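You operate a simulated robot arm through the tools that you are given. There is no shell and no other tool. Be economical: measure what you need, move in short steps, check, and stop when the job is done.

You run a simulated robot arm. Do the job below in one go: nothing can be reset, and whatever is moved stays where it is left.

Task
Squeeze the lemon half on the counter; pour its juice into the tumbler of water.
Fine: all on the counter under the window; leave the halves on the blue tray; fingers clear of the press; the squeezed half stays in the press; lever back up, steel cup back under the spout; spill nothing.

The check looks at the end state, three seconds after you hand in, the way a careful person would. Anything else that was tipped, shoved, dropped, spilled or broken makes it a failure.

Robot
A 7-joint arm with a two-finger parallel gripper, fixed in place. Base frame: the origin is at the foot of the arm, x ahead of it, y to its left, z up; the work surface is at about z = 84. Lengths are in cm, angles in degrees, forces in N, time in s.
With the tool pointing down near the work surface it reaches from about 24 to 68 cm from the base axis. Its first joint turns from -66.0 to 66.0 degrees. Payload 2.4 kg.
The TCP is the grasp point between the finger pads, 3 cm short of the fingertips. In the tool frame z runs along the fingers and y along their closing line. Largest opening 9.4 cm; finger width 2.8, thickness 1; the body of the gripper, 5 by 9.6 cm, starts 5.5 cm behind the TCP.
Orientation is told as [roll, pitch, yaw] about the base's x, y, z axes, in that order, counted from this pose: with the fingers straight down and closing along the base's y, the tool's x points along the base's -x, its y along +y and its z along -z.

Tools
- The arm moves only by the tool arm_command. Its argument "rows" is a list of rows, each an object (a shift or turn left out is 0, a gripper value left out holds the last) with "rotation": the turn, a rotation vector about the tool's x, y, z in degrees, a list of three; "linear": the shift along the tool's x, y, z in cm, a list of three; "gripper": the finger opening in cm, from 0 to 9.4. In form: [{"rotation": [rx, ry, rz], "linear": [tx, ty, tz], "gripper": gripper}, ...]. A call has 1 to 12 rows; each row is the pose to reach, as a shift and turn from the pose commanded when the call began, along the tool's axes at that moment. A row lasts 0.2 s, in which the tool goes at most 5 cm and 8.6 degrees; a call with a longer step from one row to the next is refused whole, and so is a gripper value outside its range. A pose out of reach is approached as far as the arm can. The call stops where the force on the tool passes 70 N (or 10 N more than at its start, if that is more) or the arm is blocked; 0.2 s more then pass. The fingers move at their own pace (about 15.3 cm/s each) and stop on an object; they squeeze with about 21 N. The grip force told is the motor's: it shows also when the fingers shut on nothing. Time passes only in rows, and 0.2 s behind the last, so rows that repeat a pose let the fingers close. It gives the time, the measured TCP pose, the force on the tool (base axes), the opening and the grip force at its end, in the units of the frame above (readings bear some noise), with the torque about the TCP (base axes, N m) and any sound that the robot's microphone picked up.
- Cameras (640 x 400 px; columns grow to the right, rows downward): "scene" is fixed at [5.96, 50.63, 144.27]; the picture's right is [-0.40, -0.92, 0.00], its down [-0.54, 0.23, -0.81] and it looks along [0.74, -0.32, -0.58] (base axes); focal length 319 px, centre (320, 200). "wrist" rides on the gripper at [7.6, 1.4, -10.3] in the tool frame; the picture's right is [-0.18, 0.98, 0.00], its down [-0.75, -0.14, -0.64] and it looks along [-0.63, -0.12, 0.77] (tool axes); focal length 243 px, centre (320, 200).
- capture(camera): a new picture of that camera. The clock stands still meanwhile.
- probe_pixels(camera, pixels): for up to 12 pixels [column, row] of the newest picture of that camera ("zoom" is the newest enlarged one), the place [x, y, z] in the base frame of the surface seen there, good to about 0.2 cm. The clock stands still meanwhile.
- zoom(camera, box): a new picture of the part [left, top, right, bottom] of that camera's present view, enlarged. The clock stands still meanwhile.
- hand_in(): hands the job in; it is judged then, once.

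Keep the steps short. Do not move on a guess: measure, check each grasp and each placing, and mend mistakes. In all there are 80 turns and 46 pictures (those below and enlarged ones count). Leave the gripper open and the arm clear of the work at the hand-in unless told otherwise, and finish with a single line.

The tools are called as a command line: name --argument value ..., lists and objects as JSON in quotes. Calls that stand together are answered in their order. arm_command: Moves the arm, as the interface text tells. Its arguments: {"type":"object","properties":{"rows":{"type":"array"}},"required":["rows"]} The other tools are called the same way: capture (camera) takes a picture; probe_pixels (camera, pixels) gives the place of the surface under pixels of a picture; zoom (camera, box) takes an enlarged picture of a part of a camera's view; hand_in () hands the job in.

At the start:

```text
time: 0.0
eef_pos: [39.79, 22.68, 125.2]
orientation: [0.0, 0.0, 0.0]
wrist_force: [-0.6, 0.3, 0.2]
ft_torque: [0.02, -0.04, -0.04]
grip_width: 9.43
gripper_force: 0.1
```

scene: 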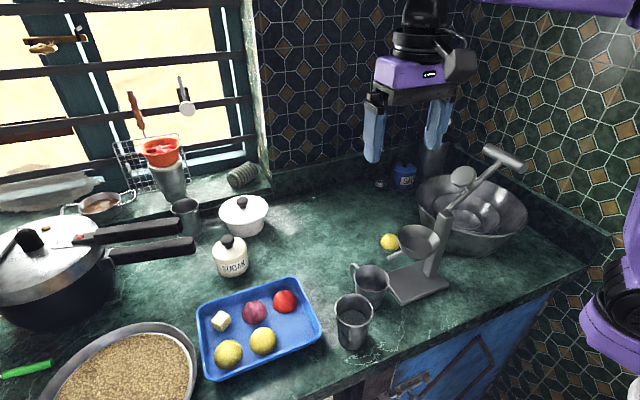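
wrist: 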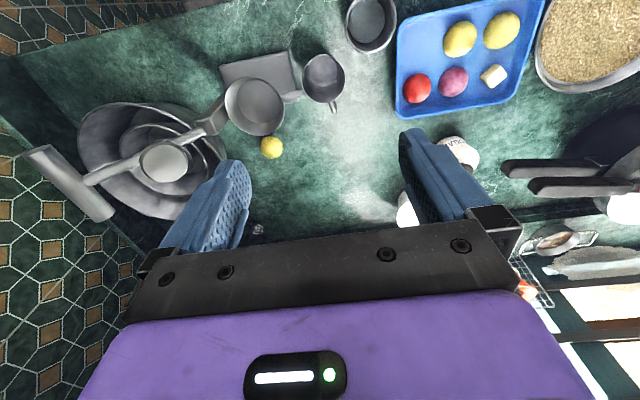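

I see the lemon half near (389,241), the press at about (430,250), a steel cup with a handle at (370,283) and the tumbler at (353,320). I'll zoom in for detail.

zoom --camera "scene" --box '[320, 130, 540, 360]'

zoom --camera "wrist" --box '[10, 0, 410, 240]'

```text
1.74 times, centred on (430, 245) of scene
```

zoom: 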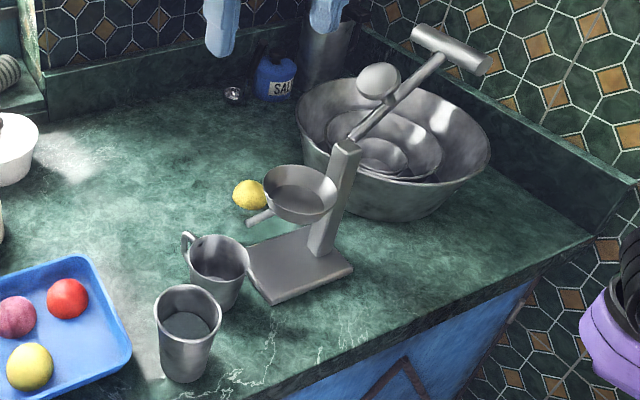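

```text
1.60 times, centred on (210, 120) of wrist
```

zoom: 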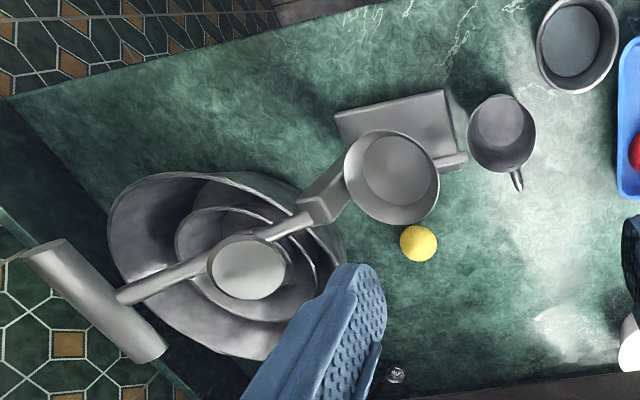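

The press has a bowl with a spout pointing at the steel cup, and its lever stands up to the right with a T handle. I'll probe the main points next.

probe_pixels --camera "zoom" --pixels '[[418, 243], [404, 243], [434, 243], [395, 170], [345, 165], [438, 190], [395, 132], [385, 222], [464, 158], [250, 268], [97, 300], [320, 200]]'

probe_pixels --camera "wrist" --pixels '[[323, 75], [304, 75], [343, 75], [323, 56], [334, 108], [370, 20], [347, 20], [396, 20], [225, 75], [294, 60], [230, 95], [275, 97]]'

probe_pixels --camera "scene" --pixels '[[389, 242], [381, 242], [396, 240], [389, 235], [353, 310], [340, 300], [365, 300], [353, 265], [410, 253], [490, 150], [521, 164], [462, 176]]'

```text
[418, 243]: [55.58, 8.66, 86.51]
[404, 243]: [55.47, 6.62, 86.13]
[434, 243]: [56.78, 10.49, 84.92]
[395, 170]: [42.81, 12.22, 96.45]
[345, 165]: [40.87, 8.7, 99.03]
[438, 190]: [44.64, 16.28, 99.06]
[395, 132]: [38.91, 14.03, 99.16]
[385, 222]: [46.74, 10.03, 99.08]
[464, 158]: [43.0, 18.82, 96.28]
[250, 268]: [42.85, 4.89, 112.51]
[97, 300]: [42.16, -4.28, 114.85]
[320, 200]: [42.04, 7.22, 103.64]
```

```text
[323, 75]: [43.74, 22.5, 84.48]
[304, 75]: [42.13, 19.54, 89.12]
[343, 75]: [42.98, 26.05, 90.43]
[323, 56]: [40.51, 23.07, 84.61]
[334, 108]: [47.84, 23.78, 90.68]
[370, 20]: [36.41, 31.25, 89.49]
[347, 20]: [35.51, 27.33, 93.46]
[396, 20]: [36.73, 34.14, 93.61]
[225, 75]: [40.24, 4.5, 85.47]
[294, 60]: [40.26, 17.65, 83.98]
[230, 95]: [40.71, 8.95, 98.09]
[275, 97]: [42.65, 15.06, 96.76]
```

```text
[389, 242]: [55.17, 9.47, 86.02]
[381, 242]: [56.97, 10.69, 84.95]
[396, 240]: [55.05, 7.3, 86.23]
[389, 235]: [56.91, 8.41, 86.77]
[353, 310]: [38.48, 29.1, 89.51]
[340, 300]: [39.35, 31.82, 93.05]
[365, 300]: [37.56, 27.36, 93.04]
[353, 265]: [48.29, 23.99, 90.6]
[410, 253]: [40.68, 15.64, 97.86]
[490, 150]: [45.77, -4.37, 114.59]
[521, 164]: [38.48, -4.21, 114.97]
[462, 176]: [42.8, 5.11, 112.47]
```

Measurements: bowl rim z≈99 around (42.8,12.3), lemon half near (56,8.7), cup around (44,23), tumbler around (37,31). Next I'll zoom closer on the lemon with its neighbours, and on the spout and cup.

zoom --camera "scene" --box '[360, 210, 440, 260]'

zoom --camera "wrist" --box '[190, 40, 350, 170]'

```text
8.00 times, centred on (400, 235) of scene
```

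zoom: 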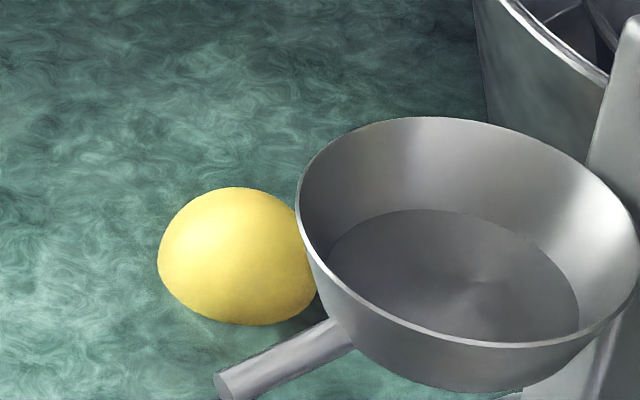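

```text
3.08 times, centred on (270, 105) of wrist
```

zoom: 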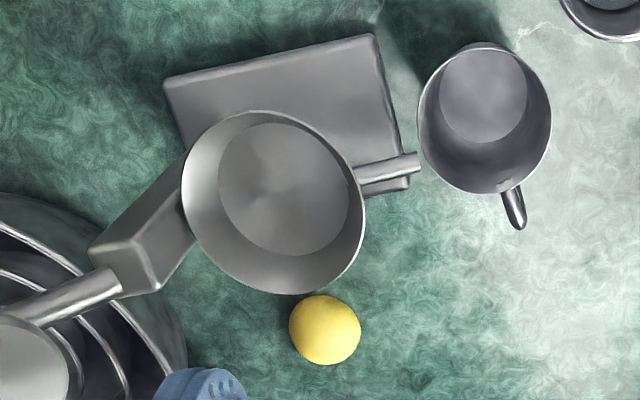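

The lemon lies cut side down with its dome up. I'll probe this zoom for the lemon edges, spout tip, cup rim, bowl rim and nest bowl edge.

probe_pixels --camera "zoom" --pixels '[[415, 160], [395, 168], [422, 112], [547, 112], [485, 48], [485, 188], [516, 222], [325, 330], [290, 326], [184, 350], [186, 180], [362, 205]]'

probe_pixels --camera "zoom" --pixels '[[325, 297], [325, 360], [358, 328], [305, 190], [240, 170], [350, 175], [250, 114], [280, 289], [150, 270], [90, 245], [400, 186], [360, 40]]'

```text
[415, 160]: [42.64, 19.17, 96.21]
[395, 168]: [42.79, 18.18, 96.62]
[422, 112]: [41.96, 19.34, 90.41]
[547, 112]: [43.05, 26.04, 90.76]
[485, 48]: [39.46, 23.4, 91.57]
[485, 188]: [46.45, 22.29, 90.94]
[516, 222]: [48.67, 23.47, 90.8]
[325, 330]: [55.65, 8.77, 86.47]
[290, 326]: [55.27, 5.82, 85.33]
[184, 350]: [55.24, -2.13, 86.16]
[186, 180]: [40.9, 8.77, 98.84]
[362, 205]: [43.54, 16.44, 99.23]
```

```text
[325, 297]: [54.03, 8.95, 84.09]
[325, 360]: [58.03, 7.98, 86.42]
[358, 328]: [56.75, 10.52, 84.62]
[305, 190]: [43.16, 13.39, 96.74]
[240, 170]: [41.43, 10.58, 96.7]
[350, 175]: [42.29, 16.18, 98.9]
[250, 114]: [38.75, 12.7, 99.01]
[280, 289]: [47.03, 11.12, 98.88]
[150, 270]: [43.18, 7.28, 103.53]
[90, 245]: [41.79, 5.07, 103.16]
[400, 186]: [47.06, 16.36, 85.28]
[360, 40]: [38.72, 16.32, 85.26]
```

The spout tip (y≈19.2) seems to lie right at the cup's rim (y≈19.3), so I'll check that overlap closely before squeezing anything.

zoom --camera "wrist" --box '[270, 50, 350, 100]'

zoom --camera "scene" --box '[340, 235, 460, 310]'

```text
8.00 times, centred on (310, 75) of wrist
```

zoom: 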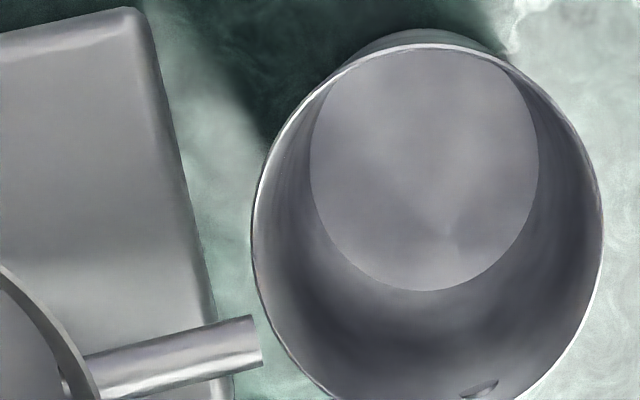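

```text
5.33 times, centred on (400, 272) of scene
```

zoom: 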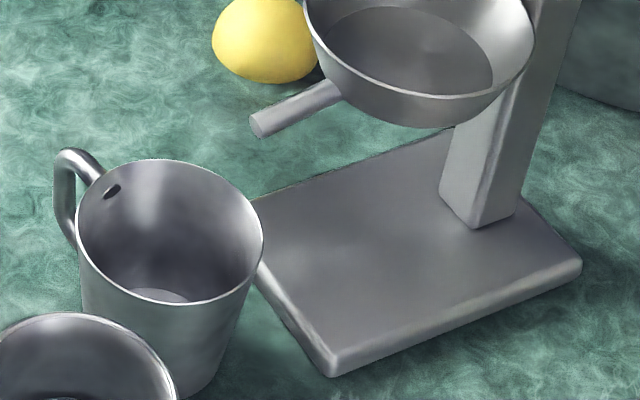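

probe_pixels --camera "zoom" --pixels '[[258, 124], [263, 110], [262, 134], [82, 215], [255, 250], [170, 160], [160, 298], [258, 215], [70, 155], [258, 290], [330, 370], [265, 195]]'

```text
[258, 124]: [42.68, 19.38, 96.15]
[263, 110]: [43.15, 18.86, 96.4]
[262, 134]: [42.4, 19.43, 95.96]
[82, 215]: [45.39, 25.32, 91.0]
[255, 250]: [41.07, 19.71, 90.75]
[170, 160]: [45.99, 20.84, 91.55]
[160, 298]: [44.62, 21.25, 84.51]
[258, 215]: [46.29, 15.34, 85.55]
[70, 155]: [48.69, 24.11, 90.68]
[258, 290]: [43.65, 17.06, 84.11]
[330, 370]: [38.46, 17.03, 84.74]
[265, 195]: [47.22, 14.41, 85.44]
```

The spout tip is at (42.7, 19.4, 96) and the cup's near rim is at y≈19.4, so the cup isn't really under the spout. I'll grip its +y wall and shift it about 2 cm toward −y. First I'll go above that wall, leaning 8.5° to match its taper, with the fingers 3 cm open.

arm_command --rows '[{"linear": [-3.2, 3.7, 0], "rotation": [4, 0, 0], "gripper": 3}, {"linear": [-3.2, 3.7, 4.8], "rotation": [8.5, 0, 0]}, {"linear": [-3.2, 3.7, 9.6], "rotation": [8.5, 0, 0]}, {"linear": [-3.2, 3.7, 14.4], "rotation": [8.5, 0, 0]}, {"linear": [-3.2, 3.7, 19.2], "rotation": [8.5, 0, 0]}, {"linear": [-3.2, 3.7, 23.5], "rotation": [8.5, 0, 0]}, {"linear": [-3.2, 3.7, 27.5], "rotation": [8.5, 0, 0]}, {"linear": [-3.2, 3.7, 27.5], "rotation": [8.5, 0, 0]}]'

capture --camera "scene"

```text
time: 1.8
eef_pos: [43.19, 26.18, 97.52]
orientation: [-8.5, 0.2, -0.1]
wrist_force: [0.5, -0.4, 0.2]
ft_torque: [0.0, -0.01, 0.0]
grip_width: 3.03
gripper_force: 0.1
```

```text
37 pictures are left
```

scene: 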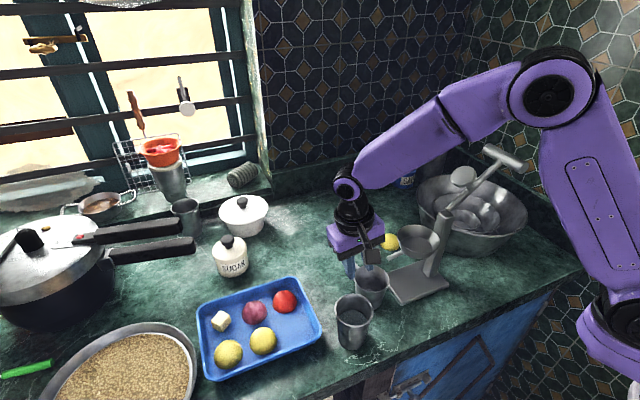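

The pose is as expected. I'll go straight down 5.5 cm so the fingers straddle the +y wall, then close gently.

arm_command --rows '[{"linear": [0, 0.4, 2.72]}, {"linear": [0, 0.81, 5.44]}, {"linear": [0, 0.81, 5.44]}]'

zoom --camera "scene" --box '[310, 190, 450, 330]'

```text
time: 2.6
eef_pos: [43.05, 26.14, 92.09]
orientation: [-8.4, 0.0, -0.1]
wrist_force: [0.4, 0.1, -0.7]
ft_torque: [0.0, 0.0, 0.01]
grip_width: 3.0
gripper_force: 0.1
```

```text
2.86 times, centred on (380, 260) of scene
```

zoom: 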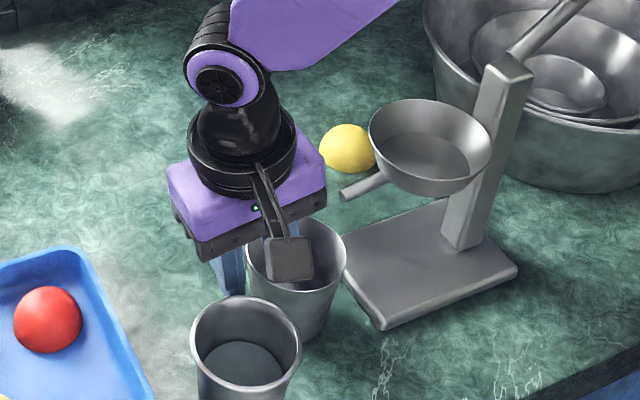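

The fingers straddle the wall. Closing now.

arm_command --rows '[{"gripper": 1.2}, {"gripper": 0}, {"gripper": 0}]'

capture --camera "wrist"

```text
time: 3.4
eef_pos: [43.1, 26.24, 92.04]
orientation: [-8.6, 0.0, 0.0]
wrist_force: [0.1, -1.3, 0.2]
ft_torque: [0.04, 0.01, -0.02]
grip_width: 0.67
gripper_force: 21.1
```

```text
35 pictures are left
```

wrist: 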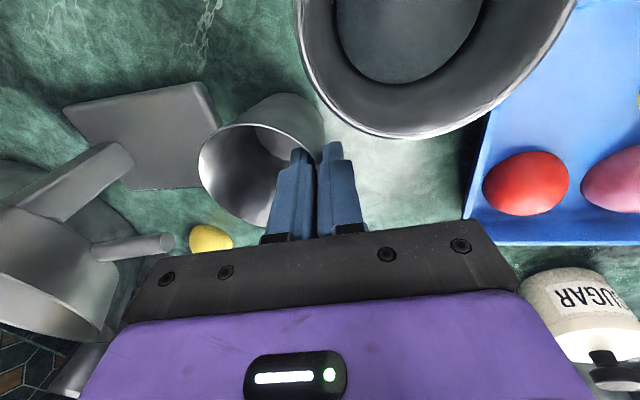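

The wall is held (opening 0.67, 21 N). I'll lift 0.4 cm, shift 2 cm toward −y and set it down.

arm_command --rows '[{"linear": [0, -0.06, -0.4]}, {"linear": [0.1, -1.05, -0.25]}, {"linear": [0.2, -2.04, -0.1]}, {"linear": [0.2, -2.04, -0.1]}, {"linear": [0.2, -1.99, 0.24]}, {"linear": [0.2, -1.98, 0.32]}, {"linear": [0.2, -1.98, 0.32]}]'

zoom --camera "scene" --box '[310, 190, 450, 330]'

```text
time: 5.0
eef_pos: [43.02, 24.24, 92.14]
orientation: [-8.6, -0.1, -0.1]
wrist_force: [-0.5, 0.2, -1.4]
ft_torque: [0.03, 0.01, 0.0]
grip_width: 0.66
gripper_force: 21.1
```

```text
2.86 times, centred on (380, 260) of scene
```

zoom: 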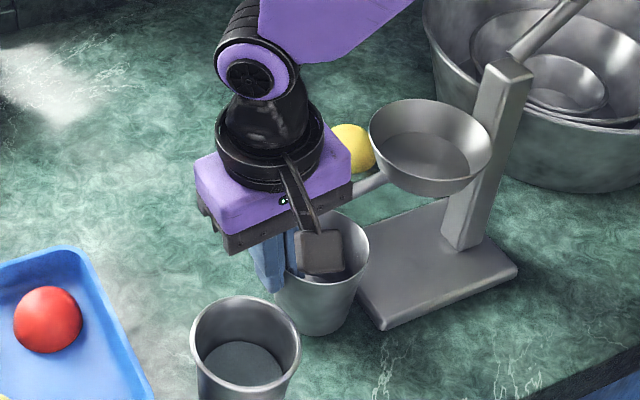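

The cup has moved and still seems to hang slightly (about 1.4 N). I'll lower 0.1 cm, open to 3 and rise.

arm_command --rows '[{"linear": [0, 0.02, 0.12]}, {"linear": [0, 0.02, 0.12]}, {"linear": [0, 0.02, 0.12], "gripper": 2.5}, {"linear": [0, 0.02, 0.12], "gripper": 2.5}, {"linear": [0, -0.6, -4]}, {"linear": [0, -1.2, -8.5]}]'

zoom --camera "scene" --box '[330, 210, 450, 330]'

```text
time: 6.4
eef_pos: [42.84, 24.15, 100.76]
orientation: [-8.5, 0.0, 0.0]
wrist_force: [0.1, -0.8, 0.7]
ft_torque: [-0.04, -0.01, -0.03]
grip_width: 2.49
gripper_force: 0.1
```

```text
3.33 times, centred on (390, 270) of scene
```

zoom: 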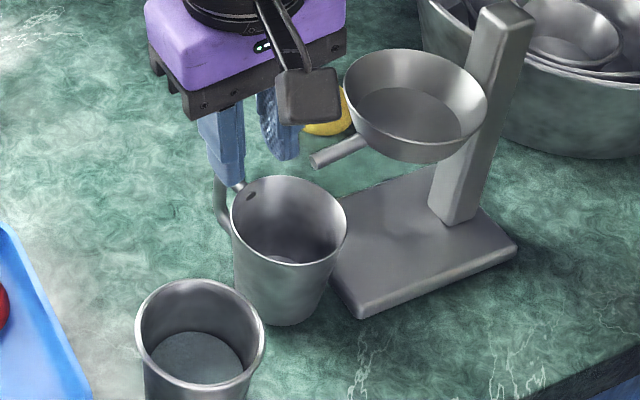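

The cup stands upright. I'll probe its rim against the spout.

probe_pixels --camera "zoom" --pixels '[[233, 212], [346, 215], [300, 177], [285, 265], [318, 163], [345, 235], [222, 190]]'

```text
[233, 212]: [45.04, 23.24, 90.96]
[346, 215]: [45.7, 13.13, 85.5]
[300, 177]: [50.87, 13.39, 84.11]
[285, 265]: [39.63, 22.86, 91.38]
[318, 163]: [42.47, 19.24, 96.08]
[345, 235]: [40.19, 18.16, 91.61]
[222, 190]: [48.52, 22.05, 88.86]
```

The cup mouth is now centred near (42.8,20.7), with the spout tip about 2 cm inside its edge. Next I'll rise, straighten the tool and move out over the free counter.

arm_command --rows '[{"linear": [-2, 0, -4]}, {"linear": [-4.5, 0, -8], "rotation": [-4, 0, 0]}, {"linear": [-8, 0, -9], "rotation": [-8.5, 0, 0], "gripper": 7}, {"linear": [-12, 0, -9], "rotation": [-8.5, 0, 0]}, {"linear": [-12, 0, -9], "rotation": [-8.5, 0, 0]}]'

arm_command --rows '[{"rotation": [0, 0, 8.2]}, {"rotation": [0, 0, 16.4]}, {"rotation": [0, 0, 24.6]}, {"rotation": [0, 0, 32.8]}, {"rotation": [0, 0, 41]}, {"rotation": [0, 0, 49.2]}, {"rotation": [0, 0, 57.4]}, {"rotation": [0, 0, 65.6]}, {"rotation": [0, 0, 73.8]}, {"rotation": [0, 0, 82]}, {"rotation": [0, 0, 90]}, {"rotation": [0, 0, 90]}]'

```text
time: 7.6
eef_pos: [54.9, 25.57, 109.62]
orientation: [0.0, -0.1, 0.0]
wrist_force: [1.5, 1.1, 0.6]
ft_torque: [-0.04, 0.01, -0.04]
grip_width: 6.99
gripper_force: 0.0
```

```text
time: 10.2
eef_pos: [54.96, 25.79, 109.64]
orientation: [0.0, -0.1, -90.1]
wrist_force: [-0.3, -0.2, -0.5]
ft_torque: [0.0, 0.02, -0.02]
grip_width: 7.0
gripper_force: 0.0
```

Yaw is −90, so tool x is +y and tool y is +x. I'm moving to 7 cm above the lemon to look.

arm_command --rows '[{"linear": [-4.5, 0.5, 0]}, {"linear": [-9, 1.1, 0]}, {"linear": [-13.5, 1.1, 1]}, {"linear": [-17.4, 1.1, 3.5]}, {"linear": [-17.4, 1.1, 8]}, {"linear": [-17.4, 1.1, 12]}, {"linear": [-17.4, 1.1, 14.6]}, {"linear": [-17.4, 1.1, 14.6]}]'

capture --camera "wrist"

```text
time: 12.0
eef_pos: [56.06, 8.12, 94.88]
orientation: [0.0, 0.0, -90.0]
wrist_force: [-0.1, 0.4, 0.2]
ft_torque: [0.0, 0.0, 0.0]
grip_width: 6.99
gripper_force: 0.1
```

```text
32 pictures are left
```

wrist: 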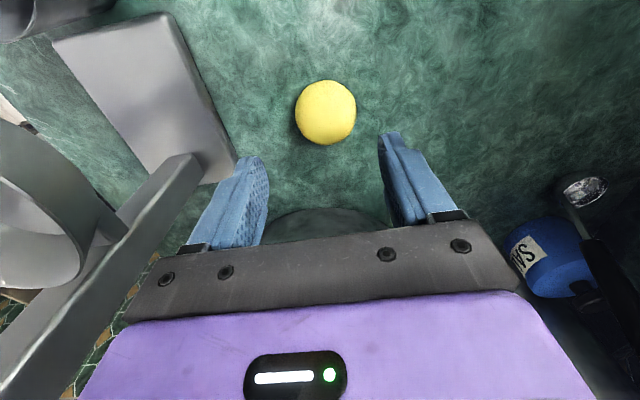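

probe_pixels --camera "wrist" --pixels '[[325, 112], [297, 112], [354, 112], [325, 83], [325, 142], [304, 92], [347, 92], [302, 132], [349, 132]]'

```text
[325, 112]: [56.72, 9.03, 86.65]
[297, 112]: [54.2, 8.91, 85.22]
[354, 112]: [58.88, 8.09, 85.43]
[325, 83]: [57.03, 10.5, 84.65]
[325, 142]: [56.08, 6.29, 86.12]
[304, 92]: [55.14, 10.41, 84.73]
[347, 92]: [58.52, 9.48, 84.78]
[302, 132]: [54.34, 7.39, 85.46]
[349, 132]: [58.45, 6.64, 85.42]
```

The lemon's centre is about (56.5, 8.1), R≈2.45. I'm shifting +0.45 in x, descending so the tips are at z≈84.6, and closing.

arm_command --rows '[{"linear": [0, 0.45, 3]}, {"linear": [0, 0.45, 6]}, {"linear": [0, 0.45, 7.2]}, {"linear": [0, 0.45, 7.2]}, {"linear": [0, 0.45, 7.2], "gripper": 4.5}, {"linear": [0, 0.45, 7.2], "gripper": 3.5}, {"linear": [0, 0.45, 7.2], "gripper": 3.5}]'

capture --camera "wrist"

```text
time: 13.6
eef_pos: [56.56, 8.2, 87.82]
orientation: [0.1, 0.0, -89.9]
wrist_force: [0.1, 0.5, 0.7]
ft_torque: [0.01, -0.03, -0.01]
grip_width: 4.93
gripper_force: 20.5
```

```text
31 pictures are left
```

wrist: 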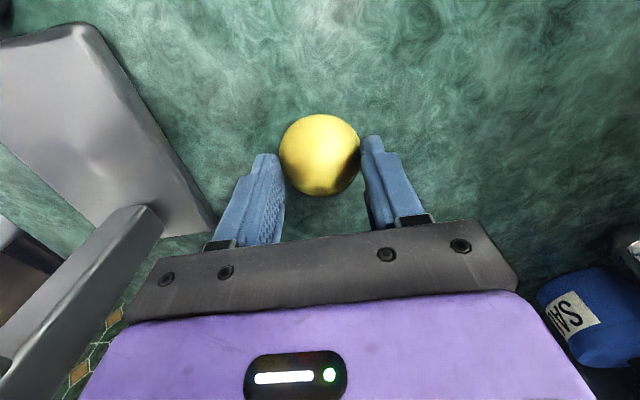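

The grip is at 4.93 cm with 20.5 N. Lifting straight up and checking the hold.

arm_command --rows '[{"linear": [0, 0, -3]}, {"linear": [0, 0, -7]}, {"linear": [0, 0, -11]}, {"linear": [0, 0, -15]}, {"linear": [0, 0, -19]}, {"linear": [0, 0, -19]}]'

capture --camera "scene"

```text
time: 15.0
eef_pos: [56.47, 8.3, 106.92]
orientation: [0.0, 0.0, -90.1]
wrist_force: [0.5, 0.3, 0.8]
ft_torque: [-0.02, 0.04, 0.0]
grip_width: 3.49
gripper_force: 0.1
```

```text
30 pictures are left
```

scene: 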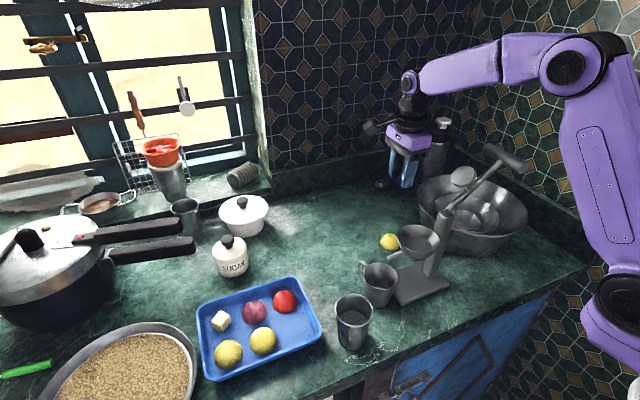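

The lemon slipped out and stayed on the counter. I'll go back above it, re-measure, then grip lower.

arm_command --rows '[{"linear": [0, 0, 4], "gripper": 7}, {"linear": [0, 0, 8]}, {"linear": [0, 0, 12]}, {"linear": [0, 0, 12]}]'

capture --camera "wrist"

```text
time: 16.0
eef_pos: [56.16, 8.26, 94.93]
orientation: [0.0, 0.0, -90.0]
wrist_force: [-0.2, 0.3, 0.7]
ft_torque: [-0.03, 0.02, 0.0]
grip_width: 6.99
gripper_force: 0.2
```

```text
29 pictures are left
```

wrist: 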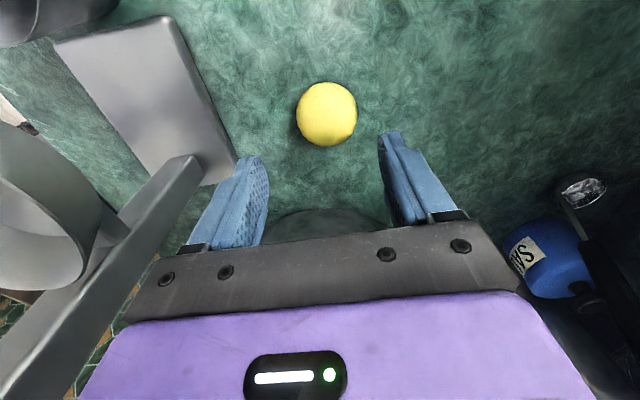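

probe_pixels --camera "wrist" --pixels '[[327, 112], [298, 112], [356, 112], [327, 83], [327, 143], [306, 92], [349, 92]]'

zoom --camera "wrist" --box '[270, 60, 390, 160]'

```text
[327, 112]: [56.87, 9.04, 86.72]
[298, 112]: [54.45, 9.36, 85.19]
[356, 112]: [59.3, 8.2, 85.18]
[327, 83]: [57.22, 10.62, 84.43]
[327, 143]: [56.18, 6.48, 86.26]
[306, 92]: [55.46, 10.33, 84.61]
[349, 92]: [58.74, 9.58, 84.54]
```

```text
4.00 times, centred on (330, 110) of wrist
```

zoom: 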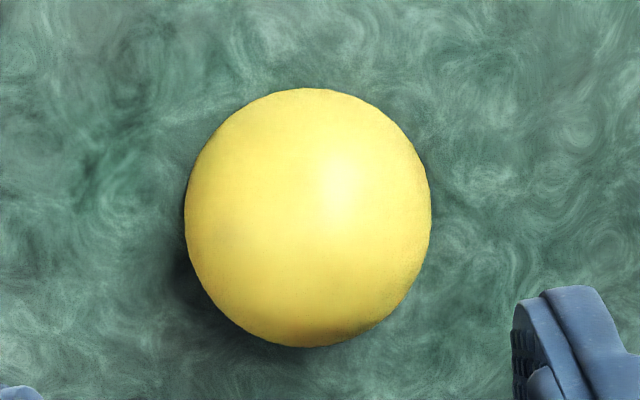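

The lemon is now centred near (56.85, 8.1). I'm going down to TCP z≈87.15 (tips just off the counter), closing fully and lifting slowly.

arm_command --rows '[{"linear": [0, 0.55, 3]}, {"linear": [0, 0.55, 6]}, {"linear": [0, 0.55, 7.5]}, {"linear": [0, 0.55, 7.75]}, {"linear": [0, 0.55, 7.75]}, {"linear": [0, 0.55, 7.75], "gripper": 4.5}, {"linear": [0, 0.55, 7.75], "gripper": 3}, {"linear": [0, 0.55, 7.75], "gripper": 3}, {"linear": [0, 0.55, 7.5]}, {"linear": [0, 0.55, 7.2]}, {"linear": [0, 0.55, 6.9]}, {"linear": [0, 0.55, 6.6]}]'

zoom --camera "wrist" --box '[200, 80, 440, 260]'

```text
time: 18.6
eef_pos: [57.11, 8.28, 88.1]
orientation: [0.0, 0.1, -90.0]
wrist_force: [0.2, 0.7, 0.2]
ft_torque: [-0.01, -0.02, -0.01]
grip_width: 5.23
gripper_force: 20.6
```

```text
2.22 times, centred on (320, 170) of wrist
```

zoom: 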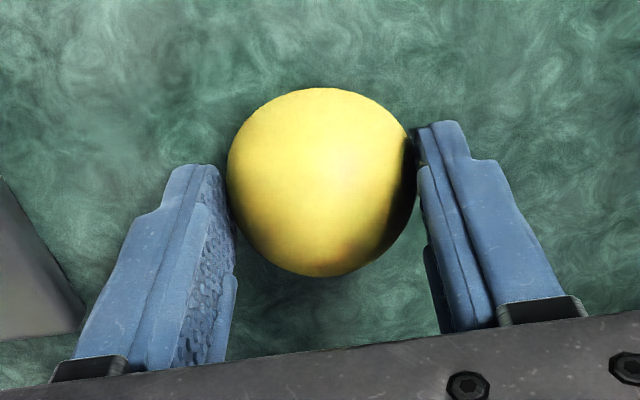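

It's still held at 5.23 cm, lower than before. Lifting slowly another 2.5 cm.

arm_command --rows '[{"linear": [0, 0, -0.4]}, {"linear": [0, 0, -0.9]}, {"linear": [0, 0, -1.5]}, {"linear": [0, 0, -2.1]}, {"linear": [0, 0, -2.8]}, {"linear": [0, 0, -3.5]}, {"linear": [0, 0, -4.2]}, {"linear": [0, 0, -5]}]'

zoom --camera "scene" --box '[340, 180, 460, 260]'

```text
time: 20.4
eef_pos: [56.93, 8.33, 93.28]
orientation: [0.1, 0.0, -90.0]
wrist_force: [0.4, 0.3, 0.6]
ft_torque: [0.0, 0.0, 0.02]
grip_width: 5.17
gripper_force: 20.3
```

```text
5.00 times, centred on (400, 220) of scene
```

zoom: 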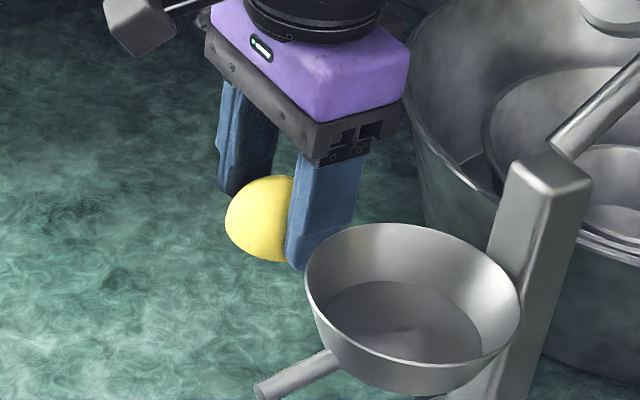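

The lemon is up and level in the fingers. I'll raise it smoothly to z≈104 while moving to y≈12.3, then check its offset.

arm_command --rows '[{"linear": [0.3, 0, -0.8]}, {"linear": [0.9, 0, -2.2]}, {"linear": [1.7, 0, -4]}, {"linear": [2.5, 0, -6]}, {"linear": [3.2, 0, -8]}, {"linear": [3.7, 0, -9.7]}, {"linear": [4.0, 0, -10.8]}, {"linear": [4.0, 0, -11.2]}, {"linear": [4.0, 0, -11.2]}]'

capture --camera "wrist"

```text
time: 22.4
eef_pos: [57.07, 12.25, 104.57]
orientation: [0.0, 0.0, -90.0]
wrist_force: [0.5, -0.5, -0.4]
ft_torque: [-0.03, -0.01, -0.01]
grip_width: 5.2
gripper_force: 21.3
```

```text
25 pictures are left
```

wrist: 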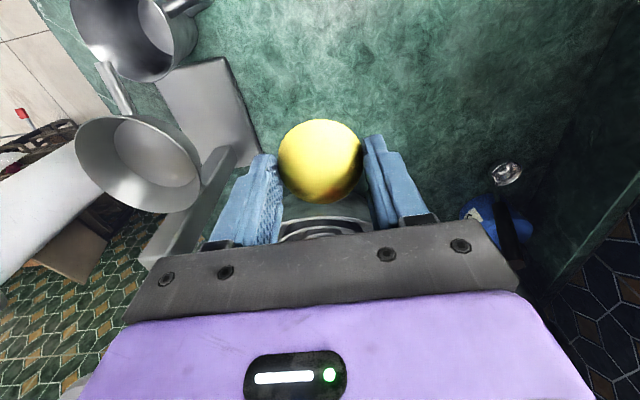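

probe_pixels --camera "wrist" --pixels '[[320, 160], [320, 123], [320, 198], [282, 160], [358, 160], [300, 130], [342, 130], [320, 145], [265, 160], [375, 145]]'

```text
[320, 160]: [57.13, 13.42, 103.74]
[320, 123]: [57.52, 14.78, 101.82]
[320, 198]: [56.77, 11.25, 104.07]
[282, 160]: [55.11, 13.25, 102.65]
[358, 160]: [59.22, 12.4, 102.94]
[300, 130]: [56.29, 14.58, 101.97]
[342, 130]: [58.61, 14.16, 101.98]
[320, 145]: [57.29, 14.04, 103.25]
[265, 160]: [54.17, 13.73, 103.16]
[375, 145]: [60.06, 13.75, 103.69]
```

The lemon is centred on the TCP (about 57.1, 12.3), with its bottom at ~101.3. I'm carrying it −14.1 cm in x to above the bowl centre (42.9, 12.4).

arm_command --rows '[{"linear": [0, -0.5, 0]}, {"linear": [0.1, -1.7, 0]}, {"linear": [0.1, -3.2, 0]}, {"linear": [0.1, -4.9, 0]}, {"linear": [0.1, -6.7, 0]}, {"linear": [0.1, -8.5, 0]}, {"linear": [0.1, -10.2, 0]}, {"linear": [0.1, -11.8, 0]}, {"linear": [0.1, -13.1, 0]}, {"linear": [0.1, -13.8, 0]}, {"linear": [0.1, -14.1, 0]}, {"linear": [0.1, -14.1, 0]}]'

zoom --camera "scene" --box '[350, 130, 490, 300]'

capture --camera "wrist"

```text
time: 25.0
eef_pos: [42.98, 12.4, 104.35]
orientation: [0.1, 0.0, -90.0]
wrist_force: [-0.9, -0.3, 0.3]
ft_torque: [-0.01, 0.0, 0.01]
grip_width: 5.15
gripper_force: 21.2
```

```text
2.35 times, centred on (420, 215) of scene
```

zoom: 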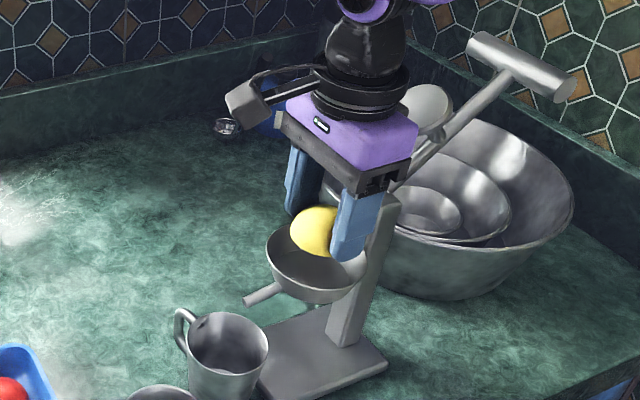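

```text
23 pictures are left
```

wrist: 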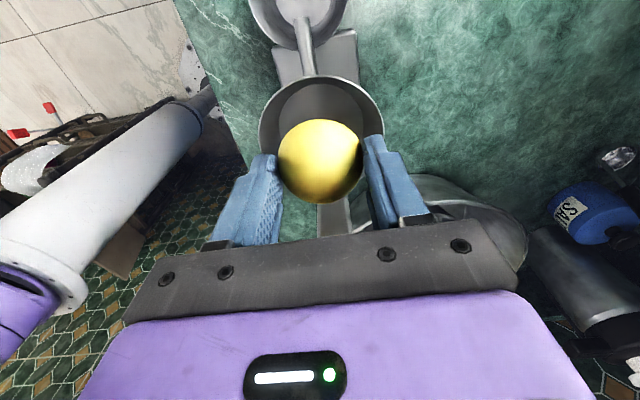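

It's centred over the bowl. I'm lowering until the tips are just above the rim (TCP z≈102.3), then opening a little so the lemon drops about 2 cm flat into the bowl.

arm_command --rows '[{"linear": [0, 0, 0.6]}, {"linear": [0, 0, 1.3]}, {"linear": [0, 0, 2.0]}, {"linear": [0, 0, 2.1]}, {"linear": [0, 0, 2.1]}, {"linear": [0, 0, 2.1], "gripper": 6.4}, {"linear": [0, 0, 2.1]}, {"linear": [0, 0, 2.1]}]'

capture --camera "wrist"

```text
time: 26.8
eef_pos: [42.83, 12.39, 102.38]
orientation: [0.0, -0.1, -89.9]
wrist_force: [0.7, -0.2, -0.6]
ft_torque: [0.01, -0.01, 0.0]
grip_width: 6.39
gripper_force: 0.0
```

```text
22 pictures are left
```

wrist: 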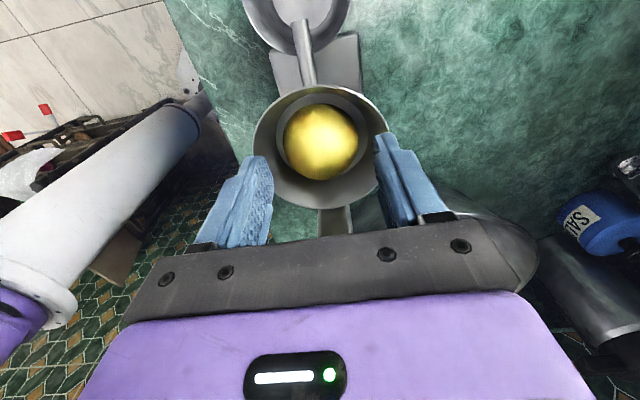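

The lemon is in the bowl, centred and dome up. I'll rise clear and turn yaw back to 0.

arm_command --rows '[{"linear": [0, 0, -3]}, {"linear": [1, 0, -7.5]}, {"linear": [2, 0, -12]}, {"linear": [3, 0, -16.5]}, {"linear": [3, 0, -21]}, {"linear": [3, 0, -24]}, {"linear": [3, 0, -24]}]'

arm_command --rows '[{"rotation": [0, 0, -8.2]}, {"rotation": [0, 0, -16.4]}, {"rotation": [0, 0, -24.6]}, {"rotation": [0, 0, -32.8]}, {"rotation": [0, 0, -41]}, {"rotation": [0, 0, -49.2]}, {"rotation": [0, 0, -57.4]}, {"rotation": [0, 0, -65.6]}, {"rotation": [0, 0, -73.8]}, {"rotation": [0, 0, -82]}, {"rotation": [0, 0, -90]}, {"rotation": [0, 0, -90]}]'

zoom --camera "scene" --box '[390, 120, 550, 280]'

```text
time: 28.4
eef_pos: [42.87, 15.47, 126.54]
orientation: [0.1, 0.0, -90.1]
wrist_force: [-0.2, -0.1, 0.1]
ft_torque: [0.0, -0.01, 0.04]
grip_width: 6.41
gripper_force: 0.1
```

```text
time: 31.0
eef_pos: [42.92, 15.31, 126.4]
orientation: [0.0, -0.1, 0.2]
wrist_force: [0.7, 0.5, -0.3]
ft_torque: [-0.01, 0.0, -0.03]
grip_width: 6.38
gripper_force: 0.0
```

```text
2.50 times, centred on (470, 200) of scene
```

zoom: 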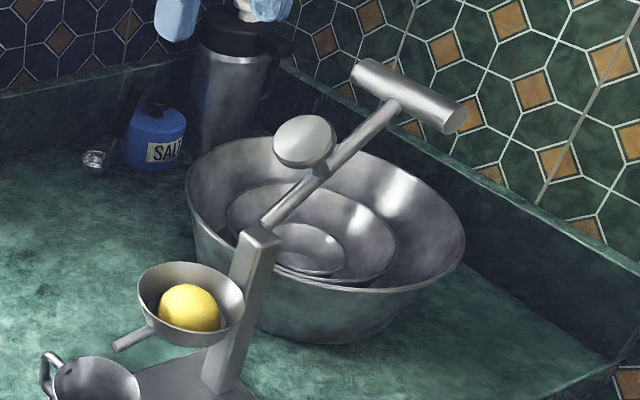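

probe_pixels --camera "zoom" --pixels '[[455, 115], [368, 70], [357, 80], [440, 98], [410, 82], [390, 98], [265, 217], [345, 150], [305, 140], [300, 120], [255, 240], [320, 165]]'

```text
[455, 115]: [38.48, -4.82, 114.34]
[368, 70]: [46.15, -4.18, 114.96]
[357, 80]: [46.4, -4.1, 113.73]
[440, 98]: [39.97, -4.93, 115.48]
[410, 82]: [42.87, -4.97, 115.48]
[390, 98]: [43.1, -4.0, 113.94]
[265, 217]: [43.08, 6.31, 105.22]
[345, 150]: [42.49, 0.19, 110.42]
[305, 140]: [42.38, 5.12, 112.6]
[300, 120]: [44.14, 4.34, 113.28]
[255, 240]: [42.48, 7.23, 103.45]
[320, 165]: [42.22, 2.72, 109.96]
```

The handle bar runs along x from 38.4 to 46.5 with its axis at y≈−4.9, z≈114.3, Ø≈2.4; the pivot is near (7, 104). I'll grip the bar's near end (x≈39.9) from above, clear of the lever. Moving above it first.

arm_command --rows '[{"linear": [1, -4.5, 0]}, {"linear": [2, -9, 0]}, {"linear": [2.9, -13.5, 0]}, {"linear": [2.9, -18, 0]}, {"linear": [2.9, -20.2, 1]}, {"linear": [2.9, -20.2, 5]}, {"linear": [2.9, -20.2, 5]}]'

capture --camera "wrist"

```text
time: 32.6
eef_pos: [39.99, -4.92, 121.43]
orientation: [0.0, 0.0, 0.0]
wrist_force: [0.6, -0.6, 0.2]
ft_torque: [0.0, 0.03, -0.01]
grip_width: 6.4
gripper_force: 0.1
```

```text
20 pictures are left
```

wrist: 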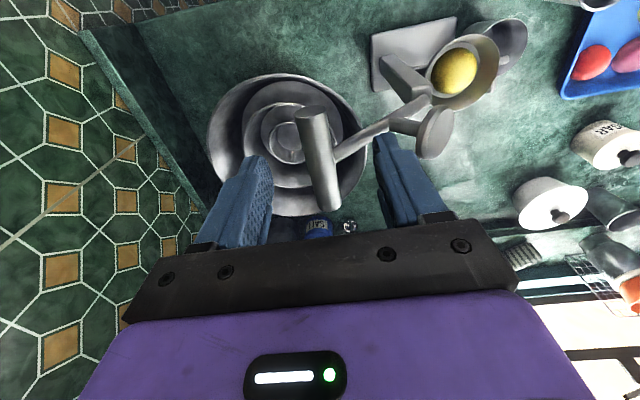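

The bar is between the fingers, clear of the lever. Descending to z≈114.4 and closing.

arm_command --rows '[{"linear": [0.1, 0, 3.5]}, {"linear": [0.1, 0, 7.0]}, {"linear": [0.1, 0, 7.0]}, {"linear": [0.1, 0, 7.0], "gripper": 3}, {"linear": [0.1, 0, 7.0], "gripper": 1.5}, {"linear": [0.1, 0, 7.0], "gripper": 1.5}]'

zoom --camera "scene" --box '[420, 90, 580, 230]'

```text
time: 34.0
eef_pos: [39.87, -5.09, 114.18]
orientation: [-0.1, 0.1, -0.1]
wrist_force: [-0.1, -6.9, 4.4]
ft_torque: [-0.08, -0.01, -0.12]
grip_width: 2.75
gripper_force: 21.3
```

```text
2.86 times, centred on (500, 160) of scene
```

zoom: 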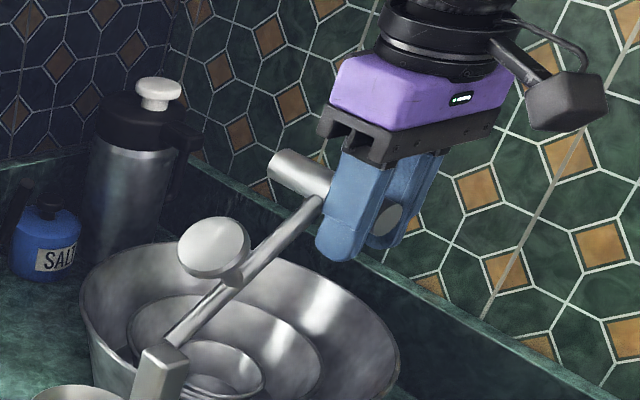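

The bar is held (2.75 cm). I'll swing it along the arc about (7, 104.1), radius 15.8, starting with a short test from 140° to 116°.

arm_command --rows '[{"linear": [0, 0.75, -0.8]}, {"linear": [0, 1.53, -1.58]}, {"linear": [0, 3.26, -2.94]}, {"linear": [0, 5.17, -4.04]}, {"linear": [0, 5.17, -4.04]}]'

zoom --camera "scene" --box '[390, 70, 570, 250]'

```text
time: 35.2
eef_pos: [39.96, 0.44, 118.46]
orientation: [0.2, 0.1, -0.1]
wrist_force: [-0.2, 2.9, 0.5]
ft_torque: [0.06, 0.41, 0.04]
grip_width: 2.78
gripper_force: 21.6
```

```text
2.22 times, centred on (480, 160) of scene
```

zoom: 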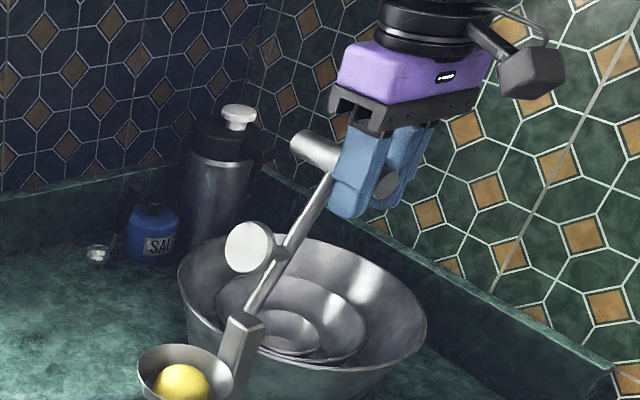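

The lever follows with little force. Continuing the arc from 116° to 36°.

arm_command --rows '[{"linear": [0, 2.03, -0.82]}, {"linear": [0, 4.16, -1.35]}, {"linear": [0, 6.35, -1.58]}, {"linear": [0, 8.55, -1.51]}, {"linear": [0, 10.71, -1.12]}, {"linear": [0, 12.81, -0.44]}, {"linear": [0, 14.78, 0.52]}, {"linear": [0, 16.61, 1.75]}, {"linear": [0, 18.23, 3.22]}, {"linear": [0, 19.65, 4.9]}, {"linear": [0, 19.65, 4.9]}]'

zoom --camera "scene" --box '[310, 100, 490, 280]'

```text
time: 37.6
eef_pos: [39.76, 20.13, 113.49]
orientation: [-0.1, 0.0, 0.0]
wrist_force: [0.6, -4.9, -3.3]
ft_torque: [-0.13, 0.03, 0.01]
grip_width: 2.34
gripper_force: 21.1
```

```text
2.22 times, centred on (400, 190) of scene
```

zoom: 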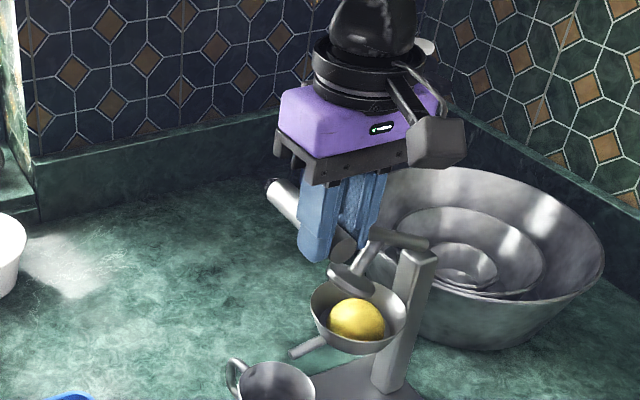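

The opening fell to 2.34, so the bar has slid toward the fingertips. I'll measure the bar and lever.

probe_pixels --camera "zoom" --pixels '[[343, 247], [275, 190], [395, 237], [360, 283], [290, 200], [420, 245], [350, 310], [343, 258]]'

```text
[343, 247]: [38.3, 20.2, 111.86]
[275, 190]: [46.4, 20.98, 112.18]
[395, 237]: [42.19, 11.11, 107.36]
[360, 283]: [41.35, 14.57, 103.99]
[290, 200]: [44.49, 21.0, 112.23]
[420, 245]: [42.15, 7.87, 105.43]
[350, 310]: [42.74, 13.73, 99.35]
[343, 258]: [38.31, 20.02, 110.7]
```

The bar axis is at (20.2, 111.5), so the refined pivot is (6.65, 104.0) with r≈15.5 and the lever is at ≈29°. Easing it down to about 12° while watching the force.

arm_command --rows '[{"linear": [0, 0.5, 1.0]}, {"linear": [0, 1.0, 2.1]}, {"linear": [0, 1.3, 3.2]}, {"linear": [0, 1.6, 4.3]}, {"linear": [0, 1.6, 4.3]}]'

zoom --camera "scene" --box '[330, 160, 470, 300]'

```text
time: 38.8
eef_pos: [39.81, 21.65, 109.02]
orientation: [-0.1, 0.1, 0.1]
wrist_force: [2.1, -5.3, -1.0]
ft_torque: [-0.22, -0.04, -0.08]
grip_width: 2.36
gripper_force: 20.5
```

```text
2.86 times, centred on (400, 230) of scene
```

zoom: 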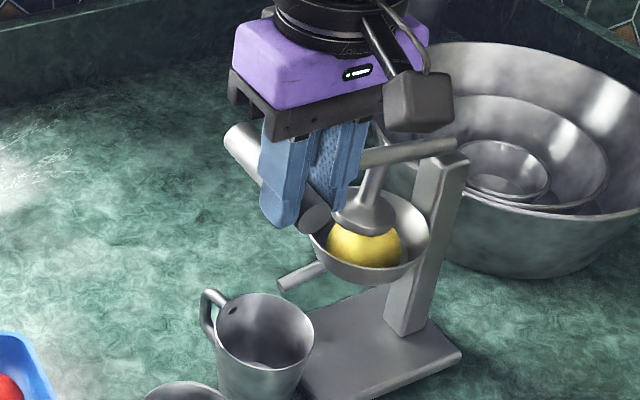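

The plunger is close to the lemon. Another 1.6 cm down gently.

arm_command --rows '[{"linear": [0, 0.15, 0.8]}, {"linear": [0, 0.25, 1.6]}, {"linear": [0, 0.3, 2.4]}, {"linear": [0, 0.3, 2.4]}]'

zoom --camera "scene" --box '[330, 160, 470, 300]'

```text
time: 39.8
eef_pos: [39.95, 22.07, 106.81]
orientation: [0.2, -0.1, 0.0]
wrist_force: [-1.4, -1.4, 16.4]
ft_torque: [-0.02, -0.12, -0.09]
grip_width: 2.35
gripper_force: 20.5
```

```text
2.86 times, centred on (400, 230) of scene
```

zoom: 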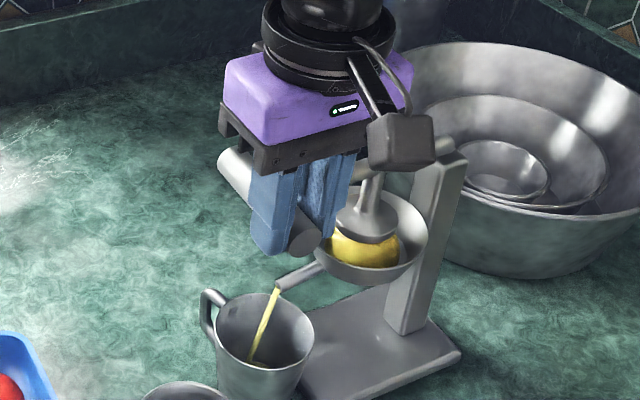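

Juice is running from the spout into the cup, at a 16 N push. Continuing slowly.

arm_command --rows '[{"linear": [0, 0, 0.3]}, {"linear": [0, 0, 0.6]}, {"linear": [0, 0, 0.9]}, {"linear": [0, 0, 1.2]}, {"linear": [0, -0.05, 1.5]}, {"linear": [0, -0.1, 1.8]}, {"linear": [0, -0.1, 2.1]}, {"linear": [0, -0.15, 2.4]}, {"linear": [0, -0.2, 2.7]}, {"linear": [0, -0.2, 2.7]}, {"linear": [0, -0.2, 2.7]}]'

zoom --camera "scene" --box '[330, 160, 470, 300]'

```text
time: 42.2
eef_pos: [39.92, 21.56, 104.1]
orientation: [0.0, 0.0, 0.0]
wrist_force: [1.7, -2.0, 14.5]
ft_torque: [0.04, -0.19, 0.0]
grip_width: 2.76
gripper_force: 20.6
```

```text
2.86 times, centred on (400, 230) of scene
```

zoom: 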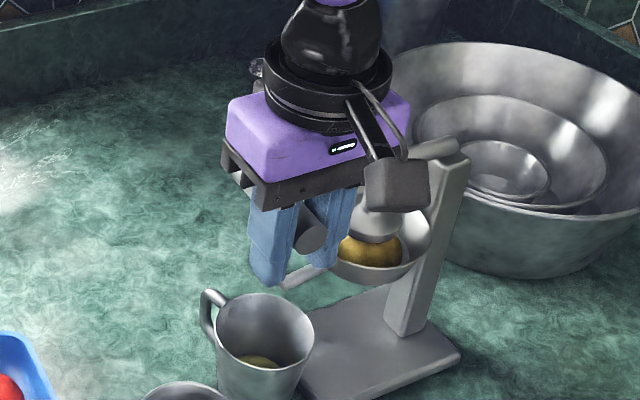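

The bar now slips up between the fingers, so friction alone can't press further. I'll open, rise above the bar, close the fingers, move over the lever middle (x≈42.4) and look.

arm_command --rows '[{"gripper": 5}, {"gripper": 5}, {"linear": [0, 0.2, -3]}, {"linear": [0, 0.2, -6.5]}, {"linear": [-2.5, 0.2, -7], "gripper": 0}, {"linear": [-2.5, 0.2, -7]}, {"linear": [-2.5, 0.2, -7]}]'

zoom --camera "scene" --box '[330, 160, 470, 300]'

```text
time: 43.8
eef_pos: [42.39, 21.99, 111.07]
orientation: [0.1, 0.0, -0.1]
wrist_force: [0.3, -0.3, 0.1]
ft_torque: [0.02, 0.0, 0.0]
grip_width: 0.0
gripper_force: 21.0
```

```text
2.86 times, centred on (400, 230) of scene
```

zoom: 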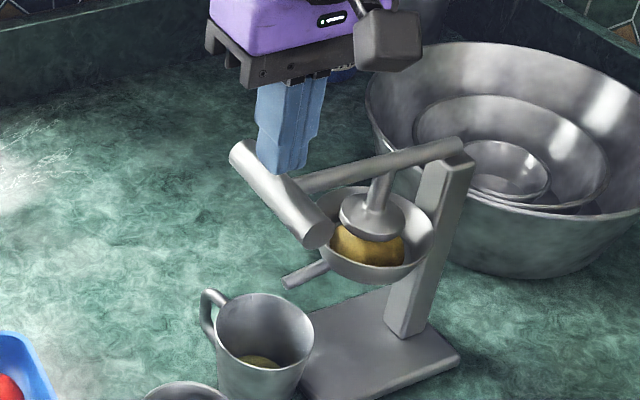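

probe_pixels --camera "zoom" --pixels '[[275, 185], [300, 205], [315, 232], [238, 150], [370, 165], [270, 175], [370, 228]]'

```text
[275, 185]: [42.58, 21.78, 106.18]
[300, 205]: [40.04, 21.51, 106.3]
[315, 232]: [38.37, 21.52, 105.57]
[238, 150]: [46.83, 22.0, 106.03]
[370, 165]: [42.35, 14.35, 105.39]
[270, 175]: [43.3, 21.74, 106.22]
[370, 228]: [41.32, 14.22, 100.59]
```

The bar's top is at z 106.3 and y≈21.8, right below the closed tips. Pushing down slowly on the middle; the move will stop itself on high force.

arm_command --rows '[{"linear": [0, -0.1, 1.5]}, {"linear": [0, -0.1, 2]}, {"linear": [0, -0.1, 2.3]}, {"linear": [0, -0.1, 2.6]}, {"linear": [0, -0.1, 2.9]}, {"linear": [0, -0.1, 3.2]}, {"linear": [0, -0.1, 3.5]}, {"linear": [0, -0.15, 3.8]}, {"linear": [0, -0.2, 4.1]}, {"linear": [0, -0.2, 4.4]}, {"linear": [0, -0.2, 4.4]}, {"linear": [0, -0.2, 4.4]}]'

zoom --camera "scene" --box '[330, 160, 470, 300]'

```text
time: 44.9
eef_pos: [42.49, 22.17, 109.15]
orientation: [0.7, -0.8, 0.2]
wrist_force: [-7.0, -0.4, 24.1]
ft_torque: [-0.13, 0.39, -0.06]
grip_width: 0.0
gripper_force: 20.8
stopped in row 5: the force on the tool passed its limit at 73 N (the readings are from after the stop); the commanded pose is now the measured one
```

```text
2.86 times, centred on (400, 230) of scene
```

zoom: 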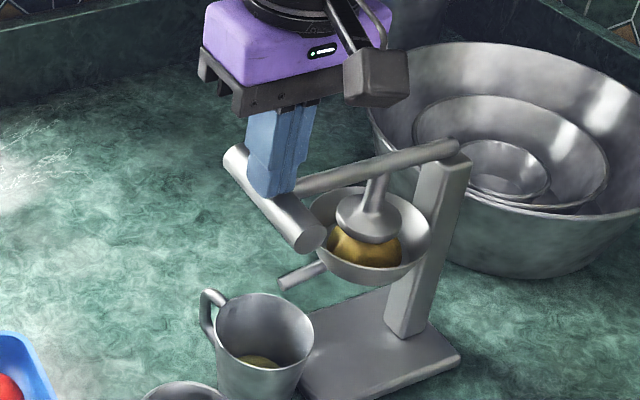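

The push reached 73 N with the bar barely lower, so the lemon is nearly flat or the lever is at its stop. I'll make one more soft push in tiny steps with a dwell, then check the cup.

arm_command --rows '[{"linear": [0, 0, 0.1]}, {"linear": [0, 0, 0.2]}, {"linear": [0, 0, 0.3]}, {"linear": [0, 0, 0.3]}, {"linear": [0, 0, 0.3]}, {"linear": [0, 0, 0.3]}, {"linear": [0, 0, 0.3]}]'

zoom --camera "scene" --box '[365, 215, 435, 305]'

```text
time: 46.5
eef_pos: [42.54, 22.33, 109.03]
orientation: [0.9, -1.3, 0.2]
wrist_force: [-13.6, 7.8, 59.0]
ft_torque: [-0.08, 0.93, -0.16]
grip_width: 0.0
gripper_force: 20.8
```

```text
4.44 times, centred on (400, 260) of scene
```

zoom: 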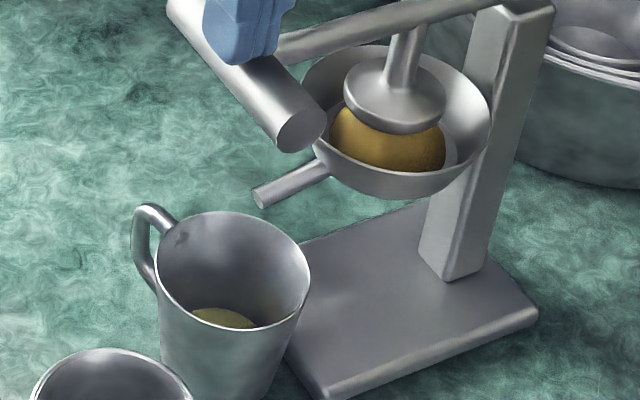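

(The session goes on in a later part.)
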